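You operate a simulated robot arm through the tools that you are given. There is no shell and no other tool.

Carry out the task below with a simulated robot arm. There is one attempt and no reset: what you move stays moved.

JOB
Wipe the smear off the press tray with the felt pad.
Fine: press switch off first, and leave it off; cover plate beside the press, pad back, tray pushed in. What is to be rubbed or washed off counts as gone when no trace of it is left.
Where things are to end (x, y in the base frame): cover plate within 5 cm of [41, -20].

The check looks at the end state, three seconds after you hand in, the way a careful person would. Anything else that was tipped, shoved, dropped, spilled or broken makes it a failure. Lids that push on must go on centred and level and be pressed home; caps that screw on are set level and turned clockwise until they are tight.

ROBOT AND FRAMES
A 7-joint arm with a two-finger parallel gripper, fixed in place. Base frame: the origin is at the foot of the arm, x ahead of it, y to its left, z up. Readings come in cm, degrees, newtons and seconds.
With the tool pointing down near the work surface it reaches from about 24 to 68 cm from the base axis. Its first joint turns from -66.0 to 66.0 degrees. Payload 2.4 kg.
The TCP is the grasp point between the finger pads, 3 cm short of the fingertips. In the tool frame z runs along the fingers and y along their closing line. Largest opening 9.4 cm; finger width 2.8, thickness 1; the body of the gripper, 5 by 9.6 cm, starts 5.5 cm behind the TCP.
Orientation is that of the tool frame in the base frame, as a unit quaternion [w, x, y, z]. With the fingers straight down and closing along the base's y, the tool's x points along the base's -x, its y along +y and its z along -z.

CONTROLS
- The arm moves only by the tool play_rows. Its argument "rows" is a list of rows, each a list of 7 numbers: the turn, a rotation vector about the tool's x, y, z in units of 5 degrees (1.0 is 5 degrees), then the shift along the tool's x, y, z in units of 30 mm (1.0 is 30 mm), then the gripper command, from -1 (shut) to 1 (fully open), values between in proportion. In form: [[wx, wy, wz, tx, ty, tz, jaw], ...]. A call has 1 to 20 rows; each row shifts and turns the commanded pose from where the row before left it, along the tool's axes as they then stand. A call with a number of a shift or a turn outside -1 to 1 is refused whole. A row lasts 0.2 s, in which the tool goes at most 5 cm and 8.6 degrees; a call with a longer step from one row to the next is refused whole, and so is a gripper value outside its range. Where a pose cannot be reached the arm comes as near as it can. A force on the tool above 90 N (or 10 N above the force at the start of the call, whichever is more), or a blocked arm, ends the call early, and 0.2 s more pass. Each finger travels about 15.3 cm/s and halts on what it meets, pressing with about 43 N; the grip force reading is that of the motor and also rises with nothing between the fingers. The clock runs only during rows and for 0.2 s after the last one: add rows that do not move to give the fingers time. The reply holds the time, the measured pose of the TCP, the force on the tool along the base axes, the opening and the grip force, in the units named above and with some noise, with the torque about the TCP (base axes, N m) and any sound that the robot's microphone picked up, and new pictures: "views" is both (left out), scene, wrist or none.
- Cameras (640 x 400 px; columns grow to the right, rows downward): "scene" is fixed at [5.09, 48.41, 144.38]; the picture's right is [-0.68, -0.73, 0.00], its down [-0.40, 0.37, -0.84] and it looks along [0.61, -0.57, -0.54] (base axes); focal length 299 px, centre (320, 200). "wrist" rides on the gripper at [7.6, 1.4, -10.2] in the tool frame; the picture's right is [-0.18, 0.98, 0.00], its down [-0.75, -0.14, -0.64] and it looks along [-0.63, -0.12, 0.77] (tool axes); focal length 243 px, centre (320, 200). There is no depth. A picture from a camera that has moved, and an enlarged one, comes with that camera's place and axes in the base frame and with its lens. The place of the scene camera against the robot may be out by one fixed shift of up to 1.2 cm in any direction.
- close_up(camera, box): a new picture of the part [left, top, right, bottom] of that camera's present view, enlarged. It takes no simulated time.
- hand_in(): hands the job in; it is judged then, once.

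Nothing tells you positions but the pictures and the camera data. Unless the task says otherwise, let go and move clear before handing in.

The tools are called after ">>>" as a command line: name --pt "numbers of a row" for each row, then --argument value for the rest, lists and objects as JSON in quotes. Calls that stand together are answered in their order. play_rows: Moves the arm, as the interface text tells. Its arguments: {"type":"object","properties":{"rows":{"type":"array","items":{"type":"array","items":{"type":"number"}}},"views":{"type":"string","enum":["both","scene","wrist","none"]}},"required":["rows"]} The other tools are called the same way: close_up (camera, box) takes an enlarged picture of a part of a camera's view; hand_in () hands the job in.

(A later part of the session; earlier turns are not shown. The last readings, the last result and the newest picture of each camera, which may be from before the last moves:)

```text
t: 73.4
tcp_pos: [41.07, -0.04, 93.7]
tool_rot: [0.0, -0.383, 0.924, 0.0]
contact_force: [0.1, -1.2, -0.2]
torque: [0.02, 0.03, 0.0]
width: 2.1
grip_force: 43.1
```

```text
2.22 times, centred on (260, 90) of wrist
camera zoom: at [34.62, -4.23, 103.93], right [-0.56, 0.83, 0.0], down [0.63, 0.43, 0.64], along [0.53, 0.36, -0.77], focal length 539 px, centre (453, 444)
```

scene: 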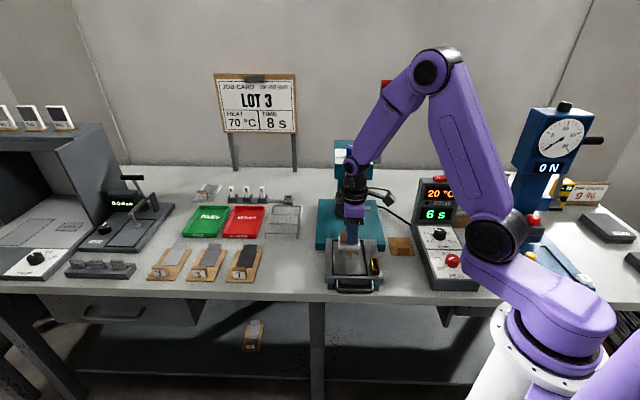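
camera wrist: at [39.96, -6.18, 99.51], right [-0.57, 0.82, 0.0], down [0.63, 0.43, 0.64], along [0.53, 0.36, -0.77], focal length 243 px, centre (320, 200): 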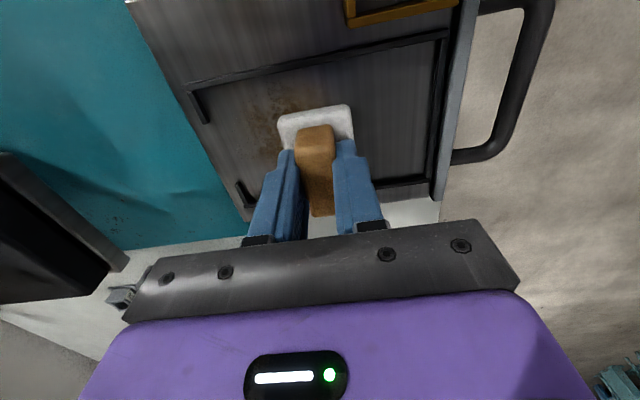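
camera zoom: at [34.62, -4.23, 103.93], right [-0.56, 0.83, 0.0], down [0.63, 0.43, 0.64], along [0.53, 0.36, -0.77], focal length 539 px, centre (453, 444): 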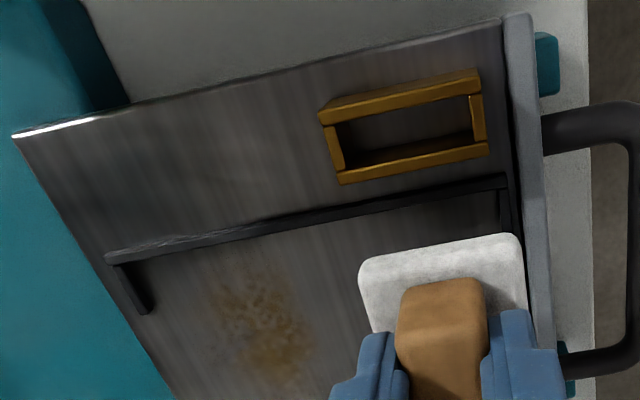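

The front part of the smear is gone; what is left is a patch further back (about v 35–39, in press-depth terms). I'll do a second lane there.

>>> play_rows --pt "0 0 0 0 -0.83 0 -1" --pt "0 0 0 0 -0.83 0 -1" --pt "0 0 0 0 -0.84 0 -1" --pt "0 0 0 0 0 0.5 -1" --pt "0 0 0 0 0 0.5 -1" --pt "0 0 0 0 0 0.25 -1" --pt "0 0 0 0 0 0 -1" --views "none"

>>> close_up --camera "scene" --box '[320, 205, 390, 275]'

>>> close_up --camera "wrist" --box '[160, 0, 460, 220]'

```text
t: 75.0
tcp_pos: [46.55, -5.24, 89.95]
tool_rot: [0.0, -0.383, 0.924, 0.0]
contact_force: [0.0, -0.7, -0.2]
torque: [0.0, -0.01, 0.01]
width: 2.07
grip_force: 43.2
```

```text
5.71 times, centred on (355, 240) of scene
camera zoom: at [5.09, 48.41, 144.38], right [-0.68, -0.73, 0.0], down [-0.4, 0.37, -0.84], along [0.61, -0.57, -0.54], focal length 1707 px, centre (120, -29)
```

zoom: 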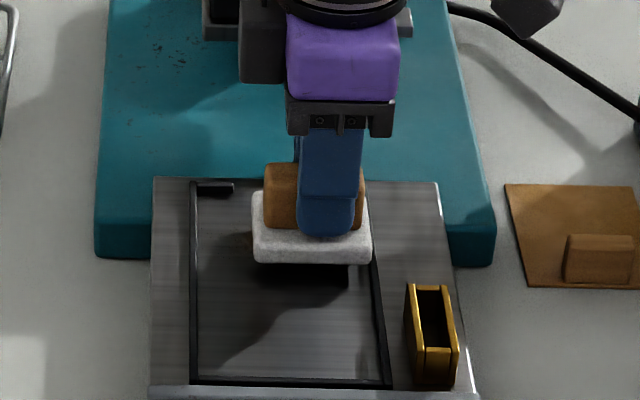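

```text
1.82 times, centred on (310, 110) of wrist
camera zoom: at [40.02, -9.58, 100.17], right [-0.56, 0.83, 0.0], down [0.63, 0.43, 0.64], along [0.53, 0.36, -0.77], focal length 441 px, centre (338, 364)
```

zoom: 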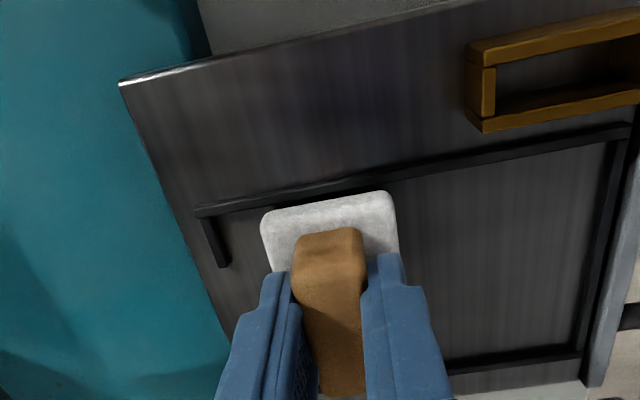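

>>> play_rows --pt "0 0 0 0 0 0.12 -1" --pt "0 0 0 0 0 0.12 -1" --pt "0 0 0 0 0 0 -1" --views "none"

>>> play_rows --pt "0 0 0 0 0 0.05 -1" --pt "0 0 0 0 0 0 -1" --views "none"

```text
t: 75.8
tcp_pos: [46.7, -5.34, 89.61]
tool_rot: [0.004, -0.383, 0.924, -0.003]
contact_force: [0.4, -2.5, 64.2]
torque: [-1.05, 1.42, 0.02]
width: 2.12
grip_force: 42.8
```

```text
t: 76.4
tcp_pos: [46.46, -5.34, 89.14]
tool_rot: [0.002, -0.384, 0.923, -0.001]
contact_force: [5.3, 6.1, 29.2]
torque: [1.0, -0.89, -0.03]
width: 2.13
grip_force: 43.4
```

>>> close_up --camera "scene" --box '[330, 215, 380, 265]'

>>> close_up --camera "wrist" --box '[220, 60, 400, 220]'

```text
8.00 times, centred on (355, 240) of scene
camera zoom: at [5.05, 48.42, 144.38], right [-0.68, -0.73, 0.0], down [-0.4, 0.37, -0.84], along [0.61, -0.57, -0.54], focal length 2390 px, centre (40, -120)
```

zoom: 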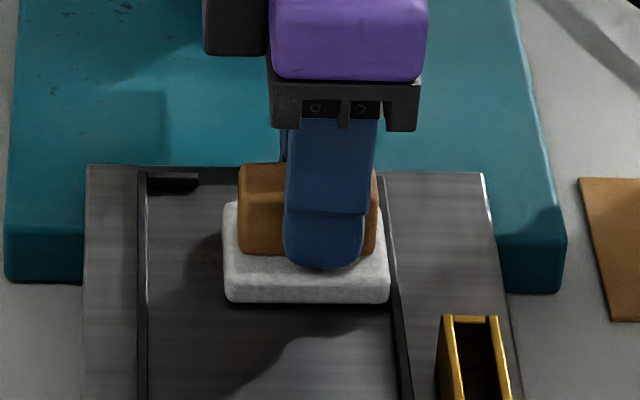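

```text
2.50 times, centred on (310, 140) of wrist
camera zoom: at [40.03, -9.5, 99.37], right [-0.57, 0.82, 0.0], down [0.63, 0.43, 0.64], along [0.53, 0.36, -0.76], focal length 606 px, centre (345, 350)
```

zoom: 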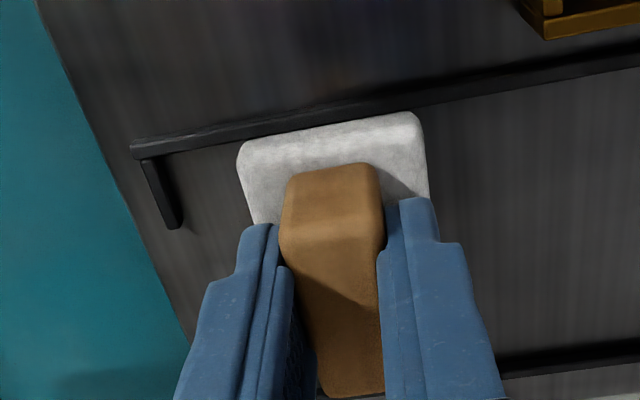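

The pad caught the right rail briefly and then dropped flush inside the frame. I'll rub across here, staying a little off the rails.

>>> play_rows --pt "0 0 0 -0.2 0 0 -1" --pt "0 0 0 -0.2 0 0 -1" --pt "0 0 0 -0.2 0 0 -1" --pt "0 0 0 -0.2 0 0 -1" --pt "0 0 0 0 0 0 -1" --views "none"

>>> close_up --camera "scene" --box '[330, 215, 380, 265]'

>>> close_up --camera "wrist" --box '[220, 60, 400, 220]'

```text
t: 77.6
tcp_pos: [48.0, -3.61, 89.14]
tool_rot: [0.001, -0.383, 0.924, -0.001]
contact_force: [-10.4, -11.6, 41.4]
torque: [0.48, -0.44, -0.05]
width: 2.12
grip_force: 43.1
```

```text
8.00 times, centred on (355, 240) of scene
camera zoom: at [4.99, 48.38, 144.4], right [-0.68, -0.73, 0.0], down [-0.4, 0.37, -0.84], along [0.61, -0.57, -0.54], focal length 2390 px, centre (40, -120)
```

zoom: 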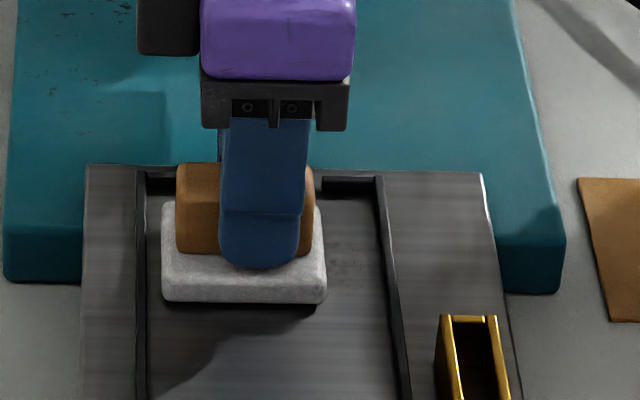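

```text
2.50 times, centred on (310, 140) of wrist
camera zoom: at [41.63, -7.9, 99.35], right [-0.56, 0.83, 0.0], down [0.63, 0.43, 0.64], along [0.53, 0.36, -0.77], focal length 606 px, centre (345, 350)
```

zoom: 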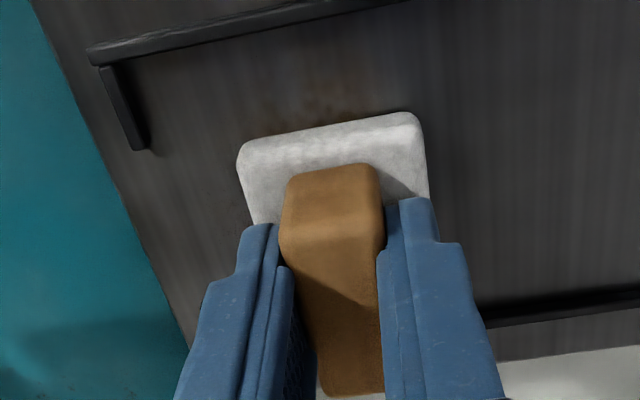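

>>> play_rows --pt "0 0 0 0.2 0 0 -1" --pt "0 0 0 0.2 0 0 -1" --pt "0 0 0 0.2 0 0 -1" --pt "0 0 0 0.17 0 0 -1" --pt "0 0 0 -0.2 0 0 -1" --pt "0 0 0 -0.2 0 0 -1" --pt "0 0 0 -0.2 0 0 -1" --pt "0 0 0 -0.17 0 0 -1" --pt "0 0 0 0.2 0 0 -1" --pt "0 0 0 0.2 0 0 -1" --pt "0 0 0 0.2 0 0 -1" --pt "0 0 0 0.17 0 0 -1" --pt "0 0 0 -0.2 0 0 -1" --pt "0 0 0 -0.2 0 0 -1" --pt "0 0 0 -0.2 0 0 -1" --pt "0 0 0 -0.17 0 0 -1" --pt "0 0 0 0 0 0 -1" --views "none"

>>> play_rows --pt "0 0 0 0.2 0 -0.1 -1" --pt "0 0 0 0.1 0 -0.4 -1" --pt "0 0 0 0 0 -0.5 -1" --pt "0 0 0 0 0.7 -0.5 -1" --pt "0 0 0 0 0.9 0 -1" --pt "0 0 0 0 0.9 0 -1" --pt "0 0 0 0 0 0 -1" --views "none"

>>> close_up --camera "wrist" --box '[120, 0, 380, 180]'

>>> close_up --camera "scene" --box '[320, 205, 390, 275]'

```text
t: 81.2
tcp_pos: [47.97, -3.63, 89.0]
tool_rot: [0.0, -0.382, 0.924, 0.0]
contact_force: [-8.8, -11.0, 30.8]
torque: [-0.23, 0.16, -0.02]
width: 2.14
grip_force: 43.0
```

```text
t: 82.8
tcp_pos: [42.19, 1.05, 93.7]
tool_rot: [0.0, -0.382, 0.924, 0.0]
contact_force: [-0.2, -0.6, -0.6]
torque: [0.0, 0.03, 0.01]
width: 2.12
grip_force: 42.9
```

```text
2.22 times, centred on (250, 90) of wrist
camera zoom: at [35.74, -3.18, 103.84], right [-0.56, 0.83, 0.0], down [0.63, 0.43, 0.64], along [0.53, 0.36, -0.77], focal length 539 px, centre (476, 444)
```

zoom: 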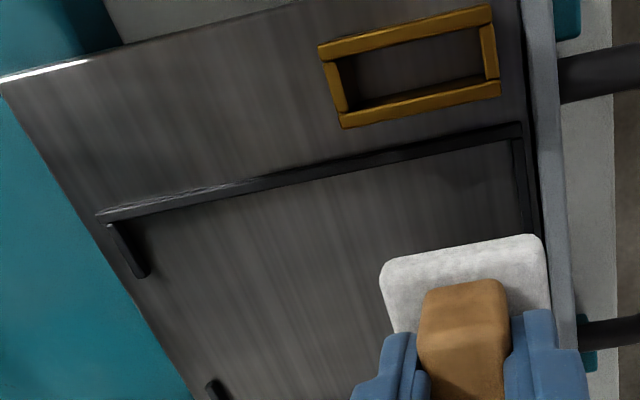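

```text
5.71 times, centred on (355, 240) of scene
camera zoom: at [5.09, 48.41, 144.38], right [-0.68, -0.73, 0.0], down [-0.4, 0.37, -0.84], along [0.61, -0.57, -0.54], focal length 1707 px, centre (120, -29)
```

zoom: 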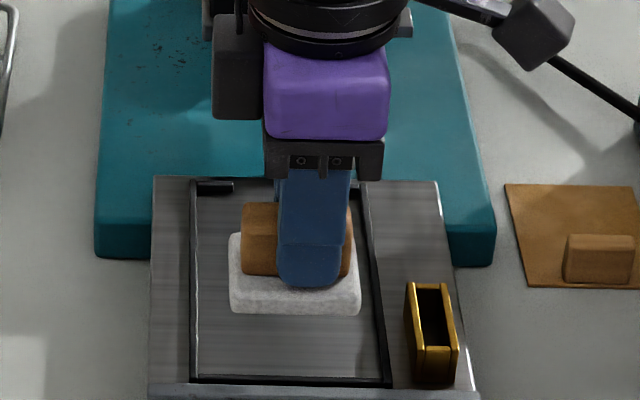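

The patch looks gone. I'll move the pad aside over the bench and inspect the whole tray for traces.

>>> play_rows --pt "0 0 0 0 0.5 -0.5 -1" --pt "0 0 0 0 0.5 -0.5 -1" --pt "0 0 0 -0.6 0.3 -0.5 -1" --pt "0 0 0 -0.7 0 0 -1" --pt "0 0 0 -0.7 0 0 -1" --pt "0 0 0 -0.7 0 0 -1" --pt "0 0 0 0 0 0 -1"

>>> close_up --camera "scene" --box '[330, 225, 380, 285]'

>>> close_up --camera "wrist" --box '[140, 0, 400, 160]'

```text
t: 84.4
tcp_pos: [45.22, 9.58, 98.09]
tool_rot: [-0.001, -0.383, 0.924, 0.0]
contact_force: [0.4, 0.4, -0.9]
torque: [0.03, -0.02, -0.02]
width: 2.13
grip_force: 42.8
camera wrist: at [38.79, 5.26, 108.26], right [-0.56, 0.83, 0.0], down [0.63, 0.43, 0.64], along [0.53, 0.36, -0.77], focal length 243 px, centre (320, 200)
```

scene: 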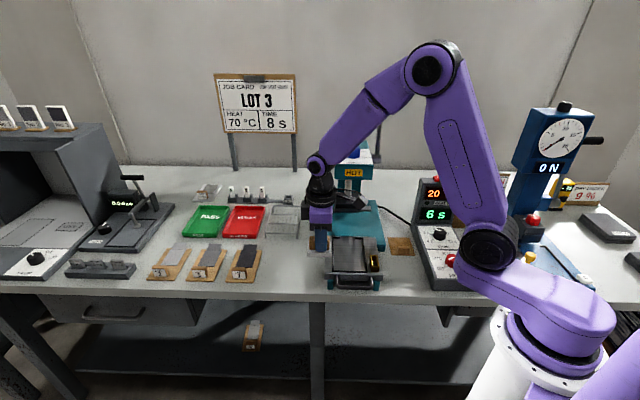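
wrist: 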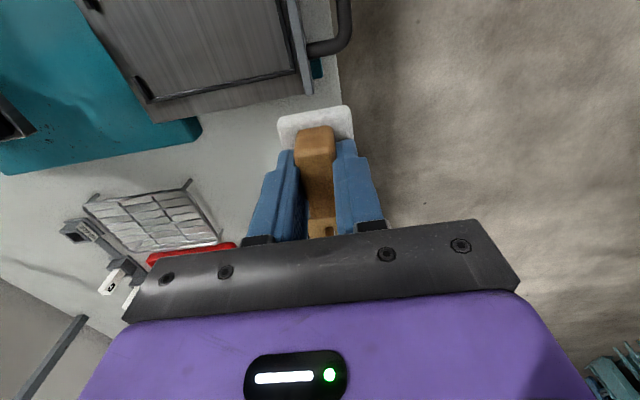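

```text
6.67 times, centred on (355, 255) of scene
camera zoom: at [5.09, 48.41, 144.38], right [-0.68, -0.73, 0.0], down [-0.4, 0.37, -0.84], along [0.61, -0.57, -0.54], focal length 1992 px, centre (87, -167)
```

zoom: 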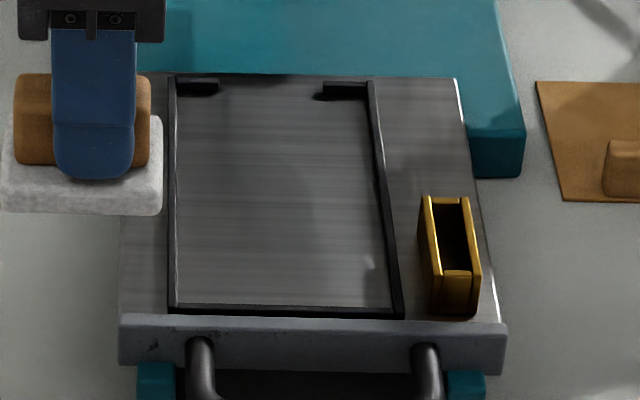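

```text
2.46 times, centred on (270, 80) of wrist
camera zoom: at [38.79, 5.26, 108.26], right [-0.56, 0.83, 0.0], down [0.63, 0.43, 0.64], along [0.53, 0.36, -0.77], focal length 597 px, centre (443, 495)
```

zoom: 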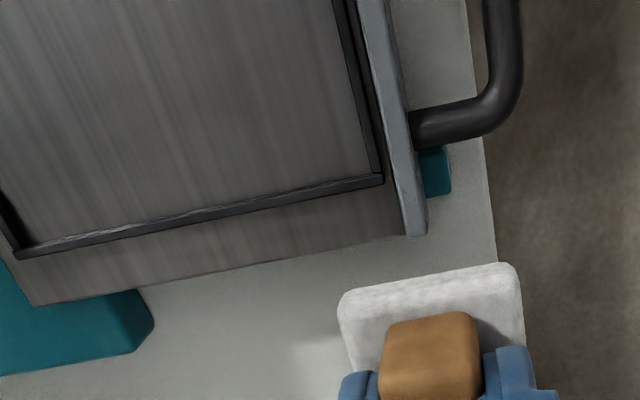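

>>> close_up --camera "scene" --box '[340, 234, 364, 258]'

>>> close_up --camera "scene" --box '[342, 250, 370, 276]'

>>> close_up --camera "wrist" --box '[80, 0, 310, 120]'

```text
16.00 times, centred on (352, 246) of scene
camera zoom: at [5.09, 48.41, 144.38], right [-0.68, -0.73, 0.0], down [-0.4, 0.37, -0.84], along [0.61, -0.57, -0.54], focal length 4780 px, centre (-192, -536)
```

zoom: 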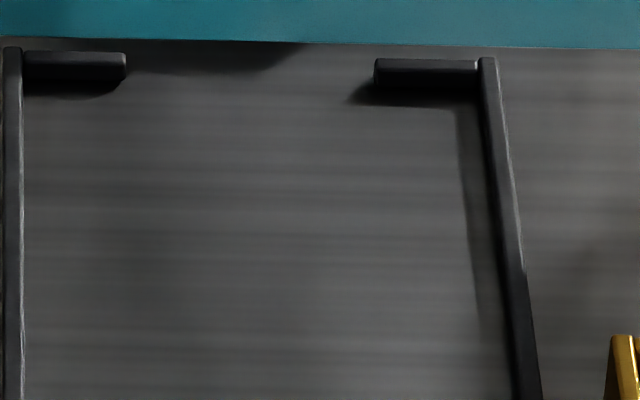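

```text
15.38 times, centred on (356, 263) of scene
camera zoom: at [5.09, 48.41, 144.38], right [-0.68, -0.73, 0.0], down [-0.4, 0.37, -0.84], along [0.61, -0.57, -0.54], focal length 4596 px, centre (-234, -769)
```

zoom: 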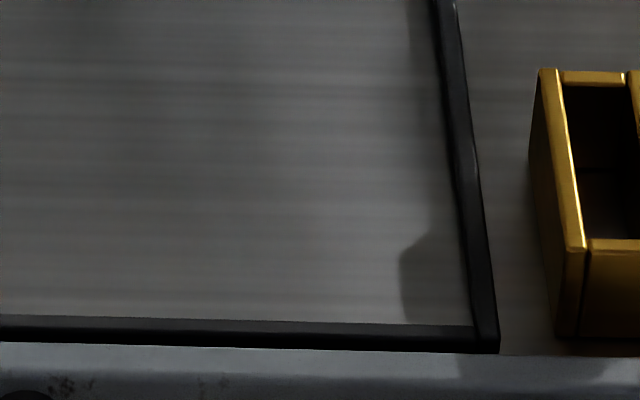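

```text
2.78 times, centred on (195, 60) of wrist
camera zoom: at [38.79, 5.26, 108.26], right [-0.56, 0.83, 0.0], down [0.63, 0.43, 0.64], along [0.53, 0.36, -0.77], focal length 675 px, centre (668, 590)
```

zoom: 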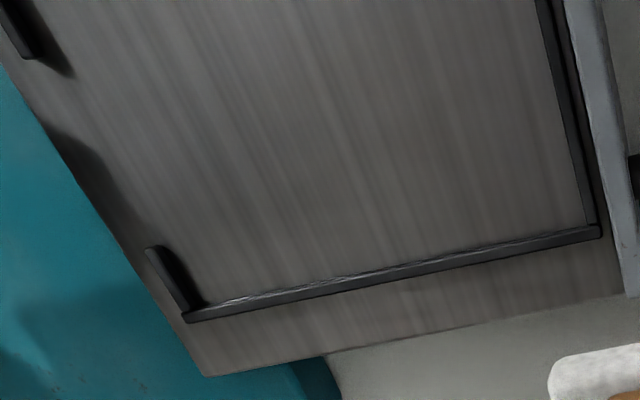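

I can see no trace left, but as insurance I'll do light extra passes over the edges of the smeared zone (rear, middle, front) while the pad is in hand, setting down mid-frame to stay off the rails.

>>> play_rows --pt "0 0 0 0.55 -0.84 0.2 -1" --pt "0 0 0 0.55 -0.84 0.2 -1" --pt "0 0 0 0.55 -0.84 0.2 -1" --pt "0 0 0 0.55 -0.84 0.3 -1" --pt "0 0 0 0.55 -0.84 0.4 -1" --pt "0 0 0 0 0 0.5 -1" --pt "0 0 0 0 0 0.5 -1" --pt "0 0 0 0 0 0.2 -1" --pt "0 0 0 0 0 0 -1" --views "none"

>>> close_up --camera "scene" --box '[320, 205, 390, 275]'

>>> close_up --camera "wrist" --box '[160, 0, 460, 220]'

```text
t: 86.4
tcp_pos: [48.16, -5.07, 90.67]
tool_rot: [0.0, -0.383, 0.924, 0.0]
contact_force: [-0.7, -0.1, -0.1]
torque: [-0.03, 0.02, -0.01]
width: 2.12
grip_force: 43.2
```

```text
5.71 times, centred on (355, 240) of scene
camera zoom: at [5.09, 48.41, 144.38], right [-0.68, -0.73, 0.0], down [-0.4, 0.37, -0.84], along [0.61, -0.57, -0.54], focal length 1707 px, centre (120, -29)
```

zoom: 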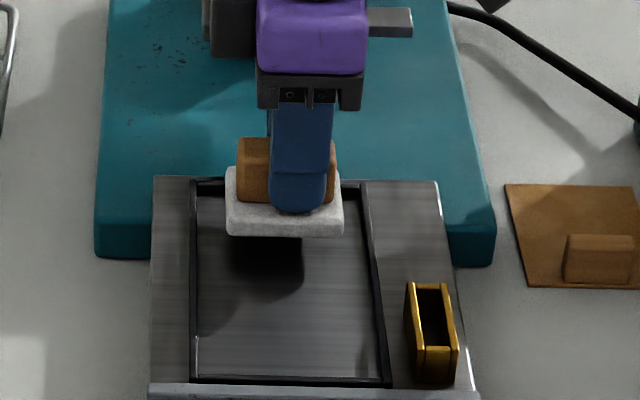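

```text
1.82 times, centred on (310, 110) of wrist
camera zoom: at [41.83, -9.44, 100.78], right [-0.56, 0.83, 0.0], down [0.63, 0.43, 0.64], along [0.53, 0.36, -0.77], focal length 441 px, centre (338, 364)
```

zoom: 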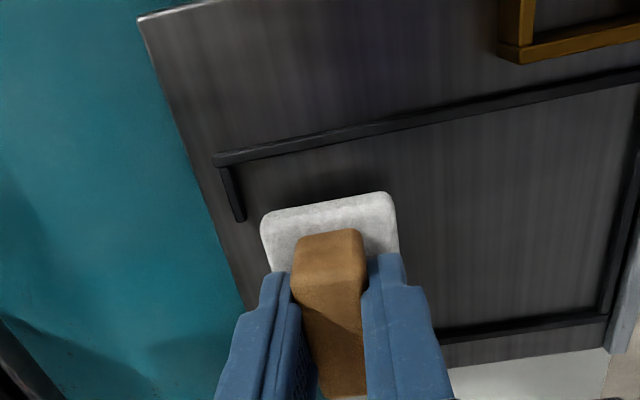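

>>> play_rows --pt "0 0 0 0 0 0.2 -1" --pt "0 0 0 0 0 0.2 -1" --pt "0 0 0 0 0 0.05 -1" --pt "0 0 0 0 0 0 -1" --views "none"

>>> play_rows --pt "0 0 0 0 0 0.05 -1" --pt "0 0 0 0 0 0 -1" --views "none"

>>> close_up --camera "scene" --box '[330, 215, 380, 265]'

```text
t: 87.4
tcp_pos: [48.32, -5.06, 89.21]
tool_rot: [0.0, -0.383, 0.924, 0.0]
contact_force: [-0.6, -0.6, -1.5]
torque: [0.02, 0.01, -0.06]
width: 2.1
grip_force: 43.1
```

```text
t: 88.0
tcp_pos: [48.3, -5.18, 89.2]
tool_rot: [0.001, -0.382, 0.924, 0.0]
contact_force: [-2.3, -1.0, 11.7]
torque: [0.05, 0.05, 0.02]
width: 2.11
grip_force: 42.8
```

```text
8.00 times, centred on (355, 240) of scene
camera zoom: at [5.07, 48.41, 144.38], right [-0.68, -0.73, 0.0], down [-0.4, 0.37, -0.84], along [0.61, -0.57, -0.54], focal length 2390 px, centre (40, -120)
```

zoom: 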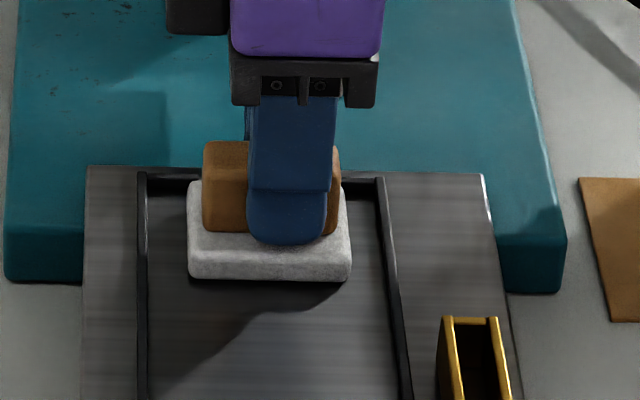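

>>> play_rows --pt "0 0 0 -0.2 0 0.04 -1" --pt "0 0 0 -0.2 0 0 -1" --pt "0 0 0 0.2 0 0 -1" --pt "0 0 0 0.2 0 0 -1" --pt "0 0 0 0.2 0 0 -1" --pt "0 0 0 0.17 0 0 -1" --pt "0 0 0 -0.2 0 0 -1" --pt "0 0 0 -0.2 0 0 -1" --pt "0 0 0 -0.2 0 0 -1" --pt "0 0 0 -0.17 0 0 -1" --pt "0 0 0 0.2 0 0 -1" --pt "0 0 0 0.2 0 0 -1" --pt "0 0 0 0.2 0 0 -1" --pt "0 0 0 0.17 0 0 -1" --pt "0 0 0 -0.2 0 0 -1" --pt "0 0 0 -0.2 0 0 -1" --pt "0 0 0 0 0 0 -1" --views "none"

>>> close_up --camera "scene" --box '[320, 205, 390, 285]'

```text
t: 91.6
tcp_pos: [48.12, -5.43, 89.18]
tool_rot: [0.0, -0.381, 0.925, 0.0]
contact_force: [-17.7, -20.0, 56.9]
torque: [-0.76, 0.12, -0.29]
width: 2.1
grip_force: 42.9
```

```text
5.00 times, centred on (355, 245) of scene
camera zoom: at [4.96, 48.36, 144.4], right [-0.68, -0.73, 0.0], down [-0.4, 0.37, -0.84], along [0.61, -0.57, -0.54], focal length 1494 px, centre (145, -25)
```

zoom: 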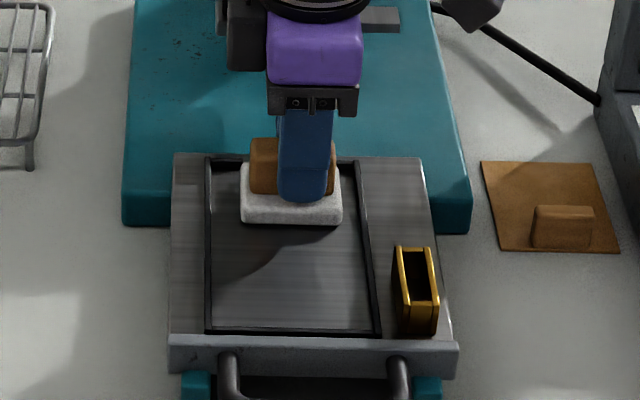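

>>> play_rows --pt "0 0 0 0 0 -0.2 -1" --pt "0 0 0 0 0 -0.3 -1" --pt "0 0 0 0 0.5 0 -1" --pt "0 0 0 0 0.55 0 -1" --pt "0 0 0 0 0 0.3 -1" --pt "0 0 0 0 0 0.15 -1" --pt "0 0 0 0 0 0 -1" --views "none"

>>> close_up --camera "scene" --box '[330, 215, 380, 265]'

```text
t: 93.2
tcp_pos: [46.03, -2.93, 89.15]
tool_rot: [0.001, -0.383, 0.924, 0.0]
contact_force: [-3.6, 0.3, 11.5]
torque: [-0.13, -0.13, -0.01]
width: 2.1
grip_force: 42.9
```

```text
8.00 times, centred on (355, 240) of scene
camera zoom: at [5.06, 48.41, 144.38], right [-0.68, -0.73, 0.0], down [-0.4, 0.37, -0.84], along [0.61, -0.57, -0.54], focal length 2390 px, centre (40, -120)
```

zoom: 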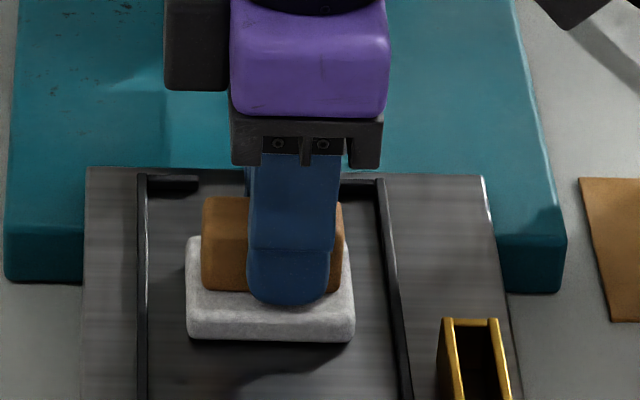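

>>> play_rows --pt "0 0 0 -0.2 0 0.03 -1" --pt "0 0 0 -0.18 0 0 -1" --pt "0 0 0 0.2 0 0 -1" --pt "0 0 0 0.2 0 0 -1" --pt "0 0 0 0.2 0 0 -1" --pt "0 0 0 0.15 0 0 -1" --pt "0 0 0 -0.2 0 0 -1" --pt "0 0 0 -0.2 0 0 -1" --pt "0 0 0 -0.2 0 0 -1" --pt "0 0 0 -0.15 0 0 -1" --pt "0 0 0 0.2 0 0 -1" --pt "0 0 0 0.2 0 0 -1" --pt "0 0 0 0.2 0 0 -1" --pt "0 0 0 0.15 0 0 -1" --pt "0 0 0 -0.2 0 0 -1" --pt "0 0 0 -0.17 0 0 -1" --pt "0 0 0 0 0 0 -1" --views "none"

>>> play_rows --pt "0 0 0 0 0 -0.2 -1" --pt "0 0 0 0 0 -0.5 -1" --pt "0 0 0 0 0.3 -0.6 -1" --pt "0 0 0 0 0.4 -0.6 -1" --pt "0 0 0 -0.3 0.1 -0.6 -1" --pt "0 0 0 -0.5 0 0 -1" --pt "0 0 0 -0.6 0 0 -1" --pt "0 0 0 -0.6 0 0 -1" --pt "0 0 0 -0.6 0 0 -1" --pt "0 0 0 0 0 0 -1"

>>> close_up --camera "scene" --box '[330, 225, 380, 285]'

>>> close_up --camera "wrist" --box '[220, 60, 400, 220]'

```text
t: 96.8
tcp_pos: [45.78, -3.08, 89.05]
tool_rot: [-0.001, -0.379, 0.925, 0.001]
contact_force: [-16.0, -18.9, 49.6]
torque: [-0.65, -0.09, -0.26]
width: 2.11
grip_force: 42.8
```

```text
t: 99.0
tcp_pos: [49.87, 4.32, 96.54]
tool_rot: [0.001, -0.383, 0.924, 0.0]
contact_force: [-0.8, -0.4, 0.8]
torque: [-0.04, -0.01, 0.02]
width: 2.11
grip_force: 43.4
camera wrist: at [43.44, 0.03, 106.79], right [-0.56, 0.83, 0.0], down [0.63, 0.43, 0.64], along [0.53, 0.36, -0.77], focal length 243 px, centre (320, 200)
```

scene: 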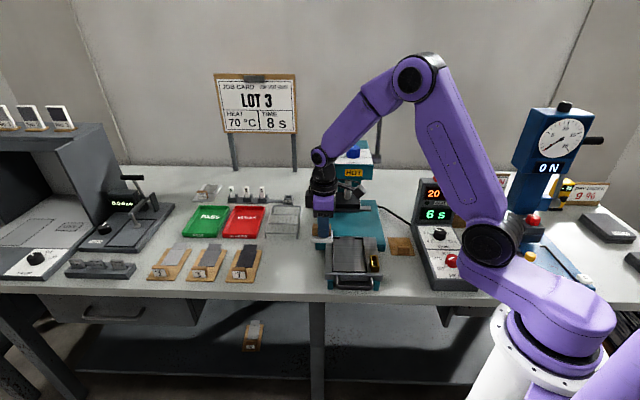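
wrist: 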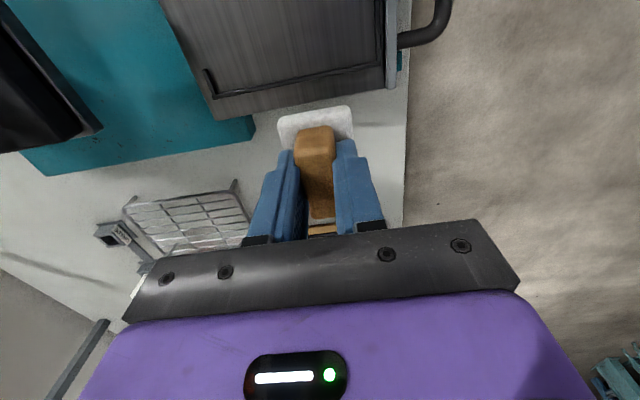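

```text
6.67 times, centred on (355, 255) of scene
camera zoom: at [5.09, 48.41, 144.38], right [-0.68, -0.73, 0.0], down [-0.4, 0.37, -0.84], along [0.61, -0.57, -0.54], focal length 1992 px, centre (87, -167)
```

zoom: 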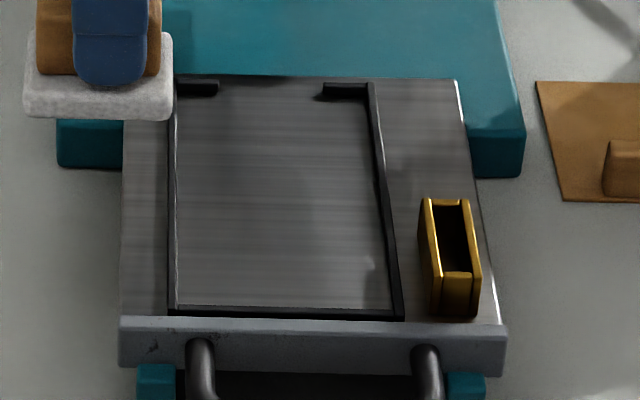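

```text
2.50 times, centred on (310, 140) of wrist
camera zoom: at [43.44, 0.03, 106.79], right [-0.56, 0.83, 0.0], down [0.63, 0.43, 0.64], along [0.53, 0.36, -0.77], focal length 606 px, centre (345, 350)
```

zoom: 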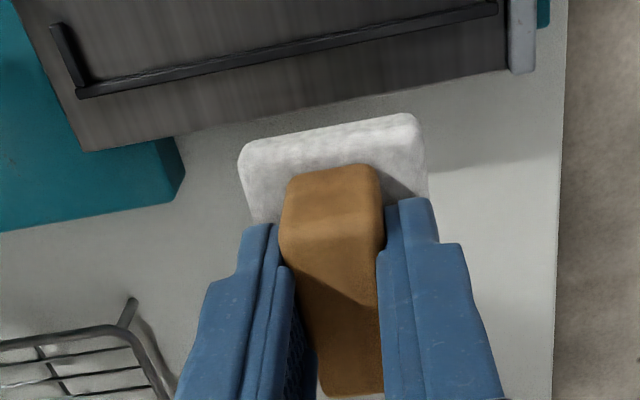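

The tray is clean and hasn't moved further. Now I'll take the pad back to where it lay.

>>> play_rows --pt "0 0 0 -0.6 -0.06 0 -1" --pt "0 0 0 -0.61 -0.06 0 -1" --pt "0 0 0 -0.61 -0.06 0 -1" --pt "0 0 0 -0.61 -0.06 0.3 -1" --pt "0 0 0 -0.61 -0.05 0.3 -1" --pt "0 0 0 -0.62 -0.05 0.3 -1" --pt "0 0 -0.8 0 0 0 -1" --pt "0 0 0 0 0 0.5 -1" --pt "0 0 0 0 0 0.5 -1" --pt "0 0 0 0 0 0.4 -1" --pt "0 0 0 0 0 0 -1"

>>> close_up --camera "scene" --box '[254, 220, 324, 280]'

>>> close_up --camera "wrist" --box '[220, 60, 400, 220]'

```text
t: 101.4
tcp_pos: [58.35, 11.32, 89.61]
tool_rot: [0.001, -0.415, 0.91, -0.001]
contact_force: [-0.4, -0.4, -1.1]
torque: [0.02, -0.01, 0.0]
width: 2.1
grip_force: 42.9
camera wrist: at [52.26, 6.67, 99.88], right [-0.62, 0.78, 0.0], down [0.6, 0.48, 0.64], along [0.5, 0.4, -0.77], focal length 243 px, centre (320, 200)
```

scene: 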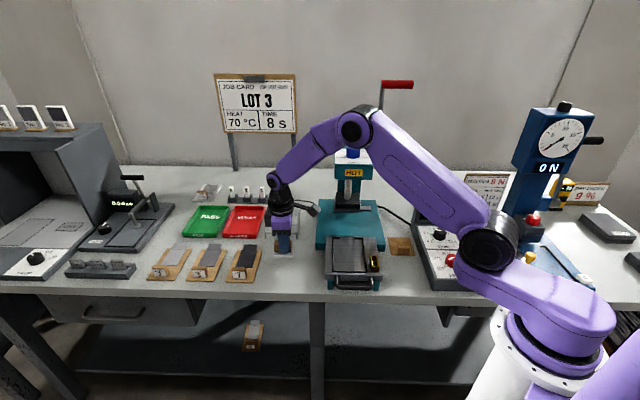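
wrist: 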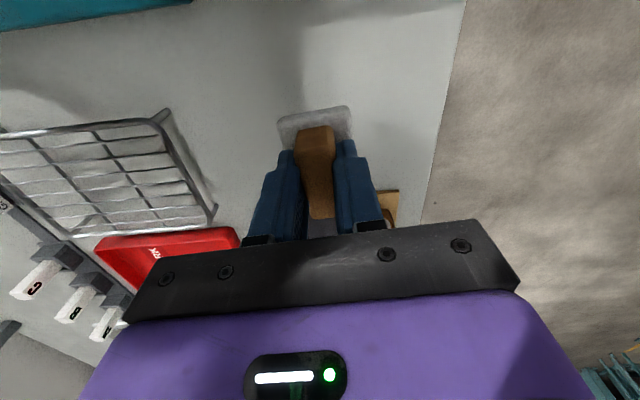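

```text
6.67 times, centred on (289, 250) of scene
camera zoom: at [5.09, 48.41, 144.38], right [-0.68, -0.73, 0.0], down [-0.4, 0.37, -0.84], along [0.61, -0.57, -0.54], focal length 1992 px, centre (527, -133)
```

zoom: 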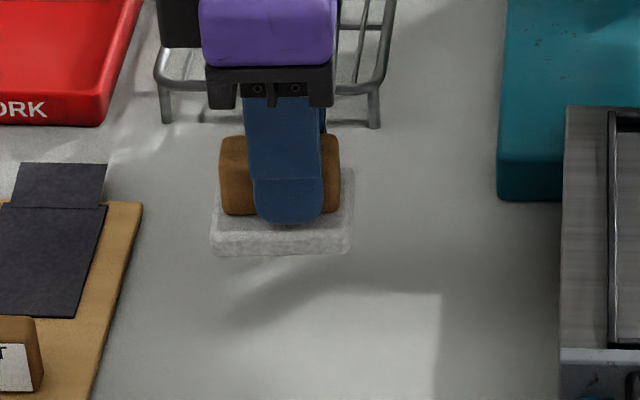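

```text
2.50 times, centred on (310, 140) of wrist
camera zoom: at [52.26, 6.67, 99.88], right [-0.62, 0.78, 0.0], down [0.6, 0.48, 0.64], along [0.5, 0.4, -0.77], focal length 606 px, centre (345, 350)
```

zoom: 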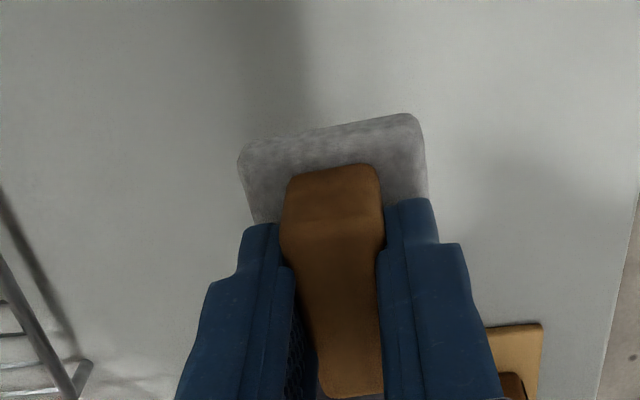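

>>> play_rows --pt "0 0 0 0 0 0.4 -1" --pt "0 0 0 0 0 0.4 -1" --pt "0 0 0 0 0 0.4 -1" --pt "0 0 0 0 0 0.2 -1" --pt "0 0 0 0 0 0 -1" --views "none"

>>> play_rows --pt "0 0 0 0 0 0.08 -1" --pt "0 0 0 0 0 0.08 -1" --pt "0 0 0 0 0 0 -1" --views "none"

>>> close_up --camera "scene" --box '[254, 220, 324, 280]'

```text
t: 102.6
tcp_pos: [58.42, 11.35, 85.45]
tool_rot: [0.0, -0.415, 0.91, 0.0]
contact_force: [0.0, -0.2, -1.2]
torque: [0.0, -0.03, 0.0]
width: 2.12
grip_force: 42.9
```

```text
t: 103.4
tcp_pos: [58.43, 11.31, 85.03]
tool_rot: [0.0, -0.415, 0.91, -0.001]
contact_force: [0.3, -0.3, -0.9]
torque: [-0.01, 0.0, 0.02]
width: 2.09
grip_force: 43.1
```

```text
6.67 times, centred on (289, 250) of scene
camera zoom: at [5.09, 48.41, 144.38], right [-0.68, -0.73, 0.0], down [-0.4, 0.37, -0.84], along [0.61, -0.57, -0.54], focal length 1992 px, centre (527, -133)
```

zoom: 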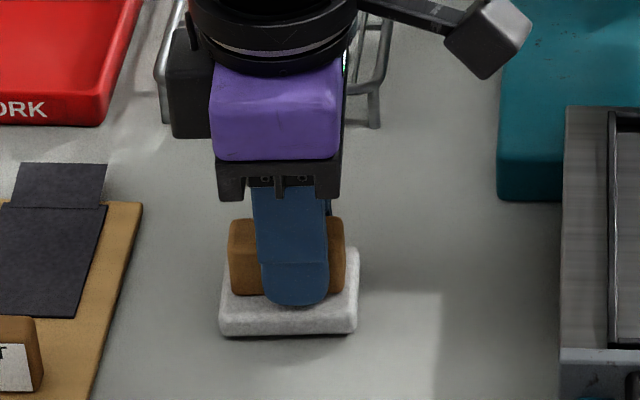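

>>> play_rows --pt "0 0 0 -0.05 -0.1 0 -1" --pt "0 0 0 0 0 0.05 -1" --pt "0 0 0 0 0 0 -1" --views "none"

>>> play_rows --pt "0 0 0 0 0 0.06 -1" --pt "0 0 0 0 0 0 -1" --views "none"

>>> close_up --camera "scene" --box '[254, 220, 324, 280]'

```text
t: 104.2
tcp_pos: [58.62, 11.34, 84.81]
tool_rot: [0.0, -0.415, 0.91, 0.0]
contact_force: [-0.4, -0.6, -0.6]
torque: [-0.05, 0.01, -0.03]
width: 2.1
grip_force: 43.6
```

```text
t: 104.8
tcp_pos: [58.63, 11.36, 84.85]
tool_rot: [0.001, -0.414, 0.91, 0.0]
contact_force: [-8.3, -0.8, 23.4]
torque: [-0.03, 0.33, 0.03]
width: 2.08
grip_force: 43.0
```

```text
6.67 times, centred on (289, 250) of scene
camera zoom: at [5.03, 48.39, 144.39], right [-0.68, -0.73, 0.0], down [-0.4, 0.37, -0.84], along [0.61, -0.57, -0.54], focal length 1992 px, centre (527, -133)
```

zoom: 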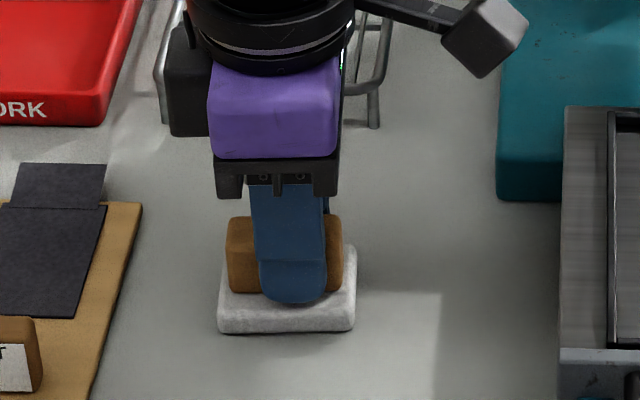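

The pad is down where it was. I'll release and rise.

>>> play_rows --pt "0 0 0 0 0 -0.03 -1" --pt "0 0 0 0 0 0 -0.5" --pt "0 0 0 0 0 0 -0.2" --pt "0 0 0 0 0 0 -0.1" --pt "0 0 0 0 0 0 -0.1" --pt "0 0 0 0 0 -0.3 -0.1" --pt "0 0 0 0 0 -0.6 -0.1" --pt "0 0 0 0 0 -1 -0.1" --pt "0 0 0 0 0 -1 -0.1" --pt "0 0 0 0 0 -1 -0.1" --pt "0 0 0 0 0 0 -0.1"

>>> close_up --camera "scene" --box '[254, 220, 324, 280]'

>>> close_up --camera "scene" --box '[310, 190, 400, 300]'

```text
t: 107.2
tcp_pos: [58.6, 11.25, 96.37]
tool_rot: [0.0, -0.415, 0.91, 0.0]
contact_force: [0.5, -0.5, -0.5]
torque: [0.0, 0.0, 0.02]
width: 4.22
grip_force: 0.1
camera wrist: at [52.61, 6.53, 106.65], right [-0.62, 0.78, 0.0], down [0.6, 0.48, 0.64], along [0.5, 0.4, -0.77], focal length 243 px, centre (320, 200)
```

scene: 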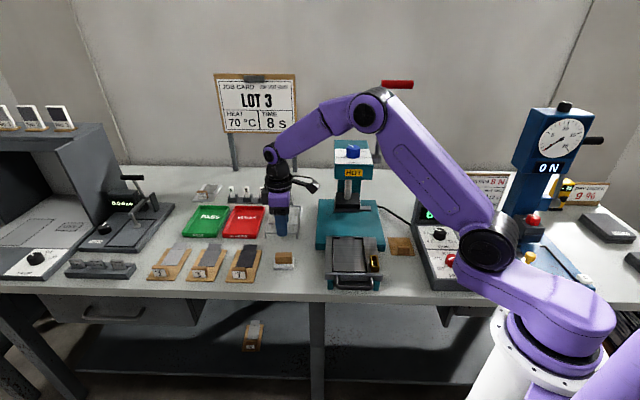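
wrist: 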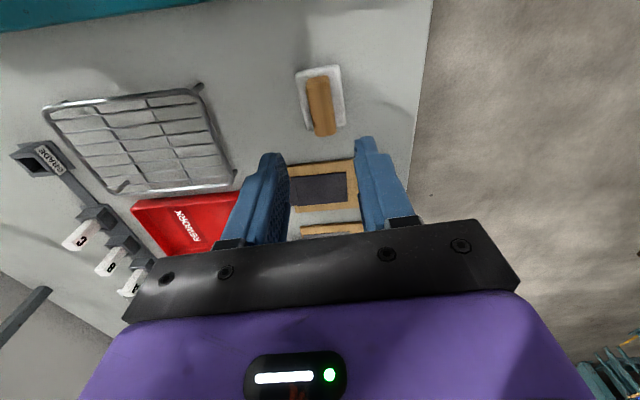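

```text
6.67 times, centred on (289, 250) of scene
camera zoom: at [5.09, 48.41, 144.38], right [-0.68, -0.73, 0.0], down [-0.4, 0.37, -0.84], along [0.61, -0.57, -0.54], focal length 1992 px, centre (527, -133)
```

zoom: 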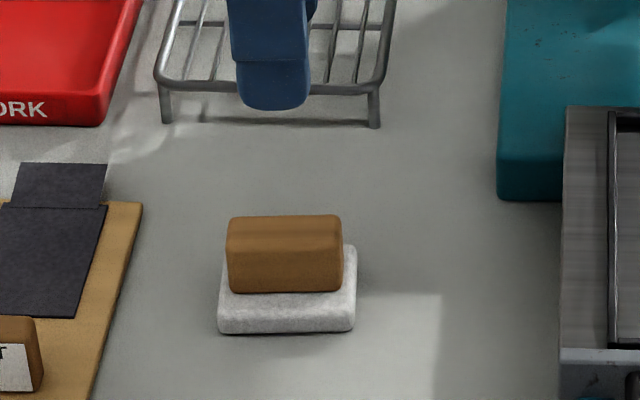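

```text
3.64 times, centred on (355, 245) of scene
camera zoom: at [5.09, 48.41, 144.38], right [-0.68, -0.73, 0.0], down [-0.4, 0.37, -0.84], along [0.61, -0.57, -0.54], focal length 1086 px, centre (193, 36)
```

zoom: 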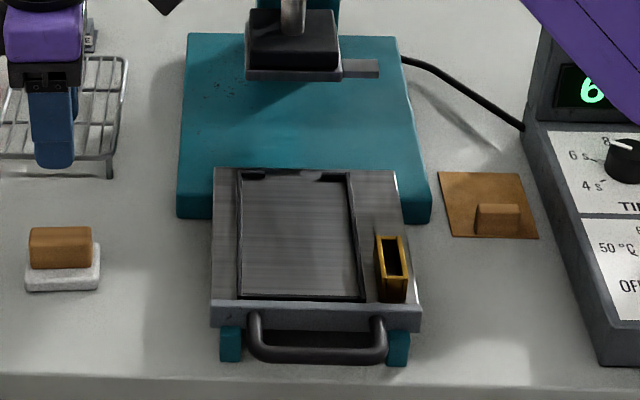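

The pad is back in place. Next I'll push the tray in: close the fingers and turn the gripper so that the camera faces the press from the front.

>>> play_rows --pt "0 0 1 0 0 -0.5 -1" --pt "0 0 1 0 0 0 -1" --pt "0 0 1 0 0 0 -1" --pt "0 0 1 0 0 0 -1" --pt "0 0 1 0 0 0 -1" --pt "0 0 1 0 0 0 -1" --pt "0 0 1 0 0 0 -1" --pt "0 0 1 0 0 0 -1" --pt "0 0 1 0 0 0 -1" --pt "0 0 1 0 0 0 -1" --pt "0 0 1 0 0 0 -1" --pt "0 0 1 0 0 0 -1" --pt "0 0 1 0 0 0 -1" --pt "0 0 1 0 0 0 -1" --pt "0 0 1 0 0 0 -1" --pt "0 0 1 0 0 0 -1" --pt "0 0 1 0 0 0 -1" --pt "0 0 1 0 0 0 -1" --pt "0 0 0.8 0 0 0 -1" --pt "0 0 0 0 0 0 -1"

```text
t: 111.4
tcp_pos: [58.68, 11.33, 97.92]
tool_rot: [0.0, 0.384, 0.923, 0.0]
contact_force: [0.0, 0.3, 0.0]
torque: [0.02, -0.05, 0.02]
width: 0.0
grip_force: 32.7
camera wrist: at [54.28, 17.8, 108.16], right [0.83, 0.56, 0.0], down [0.43, -0.63, 0.64], along [0.36, -0.53, -0.77], focal length 243 px, centre (320, 200)
```

scene: 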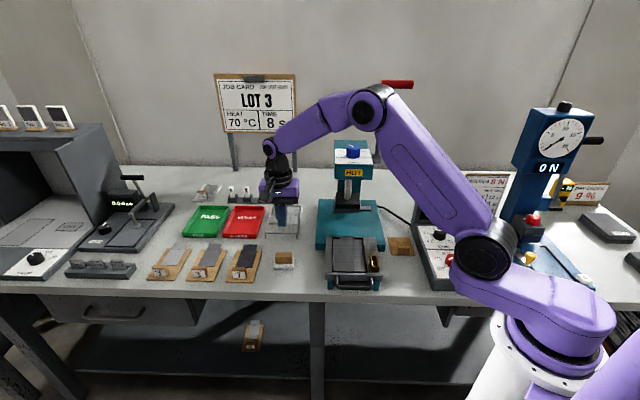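
wrist: 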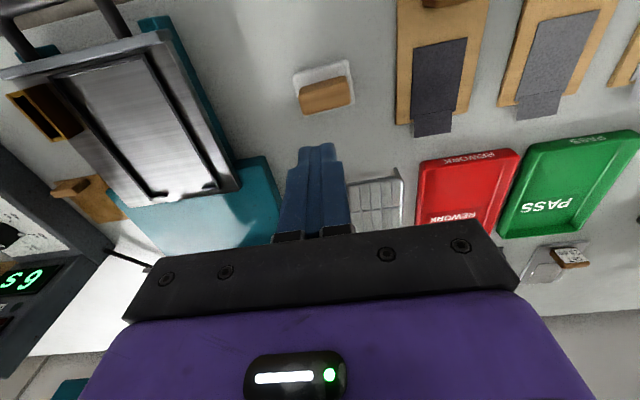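

>>> play_rows --pt "0 0 0 0.72 -0.9 0 -1" --pt "0 0 0 0.72 -0.9 0 -1" --pt "0 0 0 0.72 -0.9 0 -1" --pt "0 0 0 0.72 -0.9 0 -1" --pt "0 0 0 0.72 -0.9 0 -1" --pt "0 0 0 0.72 -0.9 0 -1" --pt "0 0 0 0.71 -0.93 0 -1" --pt "0 0 0 0 0 0.5 -1" --pt "0 0 0 0 0 0.5 -1" --pt "0 0 0 0 0 0 -1"

>>> close_up --camera "wrist" --box '[200, 20, 440, 200]'

>>> close_up --camera "scene" --box '[310, 190, 400, 310]'

```text
t: 113.6
tcp_pos: [34.62, 8.52, 94.91]
tool_rot: [0.0, 0.383, 0.924, 0.001]
contact_force: [0.0, -0.2, -0.4]
torque: [-0.01, -0.01, 0.0]
width: 0.0
grip_force: 33.0
camera wrist: at [30.23, 15.01, 105.11], right [0.83, 0.56, 0.0], down [0.43, -0.63, 0.64], along [0.36, -0.53, -0.77], focal length 243 px, centre (320, 200)
```

scene: 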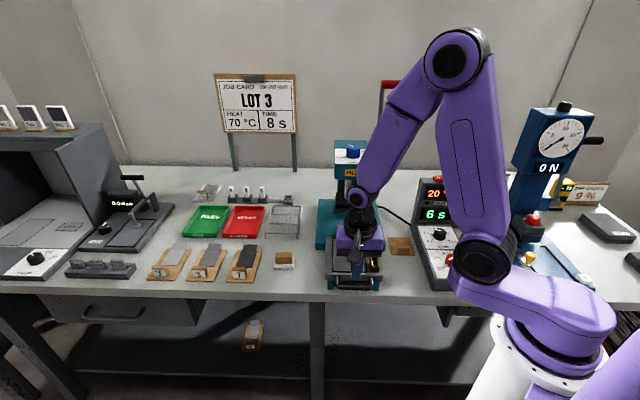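
wrist: 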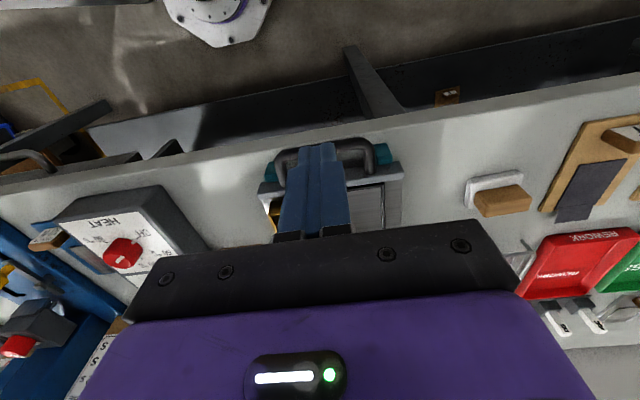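

```text
2.22 times, centred on (320, 110) of wrist
camera zoom: at [30.23, 15.01, 105.11], right [0.83, 0.56, 0.0], down [0.43, -0.63, 0.64], along [0.36, -0.53, -0.77], focal length 539 px, centre (320, 400)
```

zoom: 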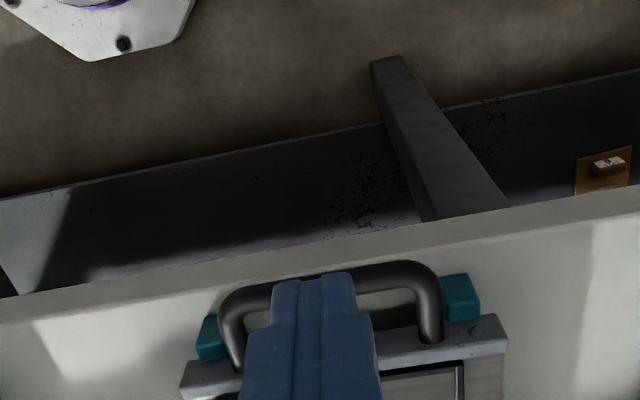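

```text
3.33 times, centred on (355, 250) of scene
camera zoom: at [5.09, 48.41, 144.38], right [-0.68, -0.73, 0.0], down [-0.4, 0.37, -0.84], along [0.61, -0.57, -0.54], focal length 996 px, centre (203, 33)
```

zoom: 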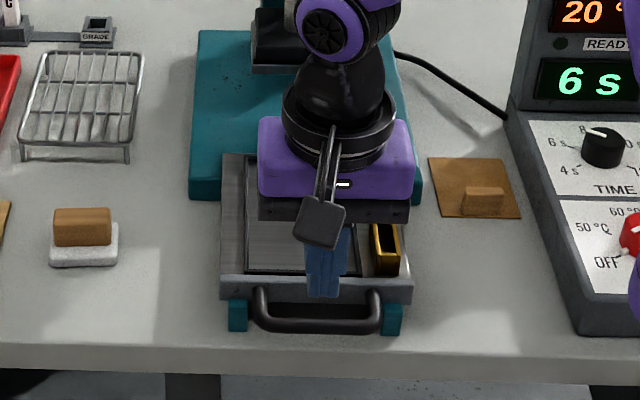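

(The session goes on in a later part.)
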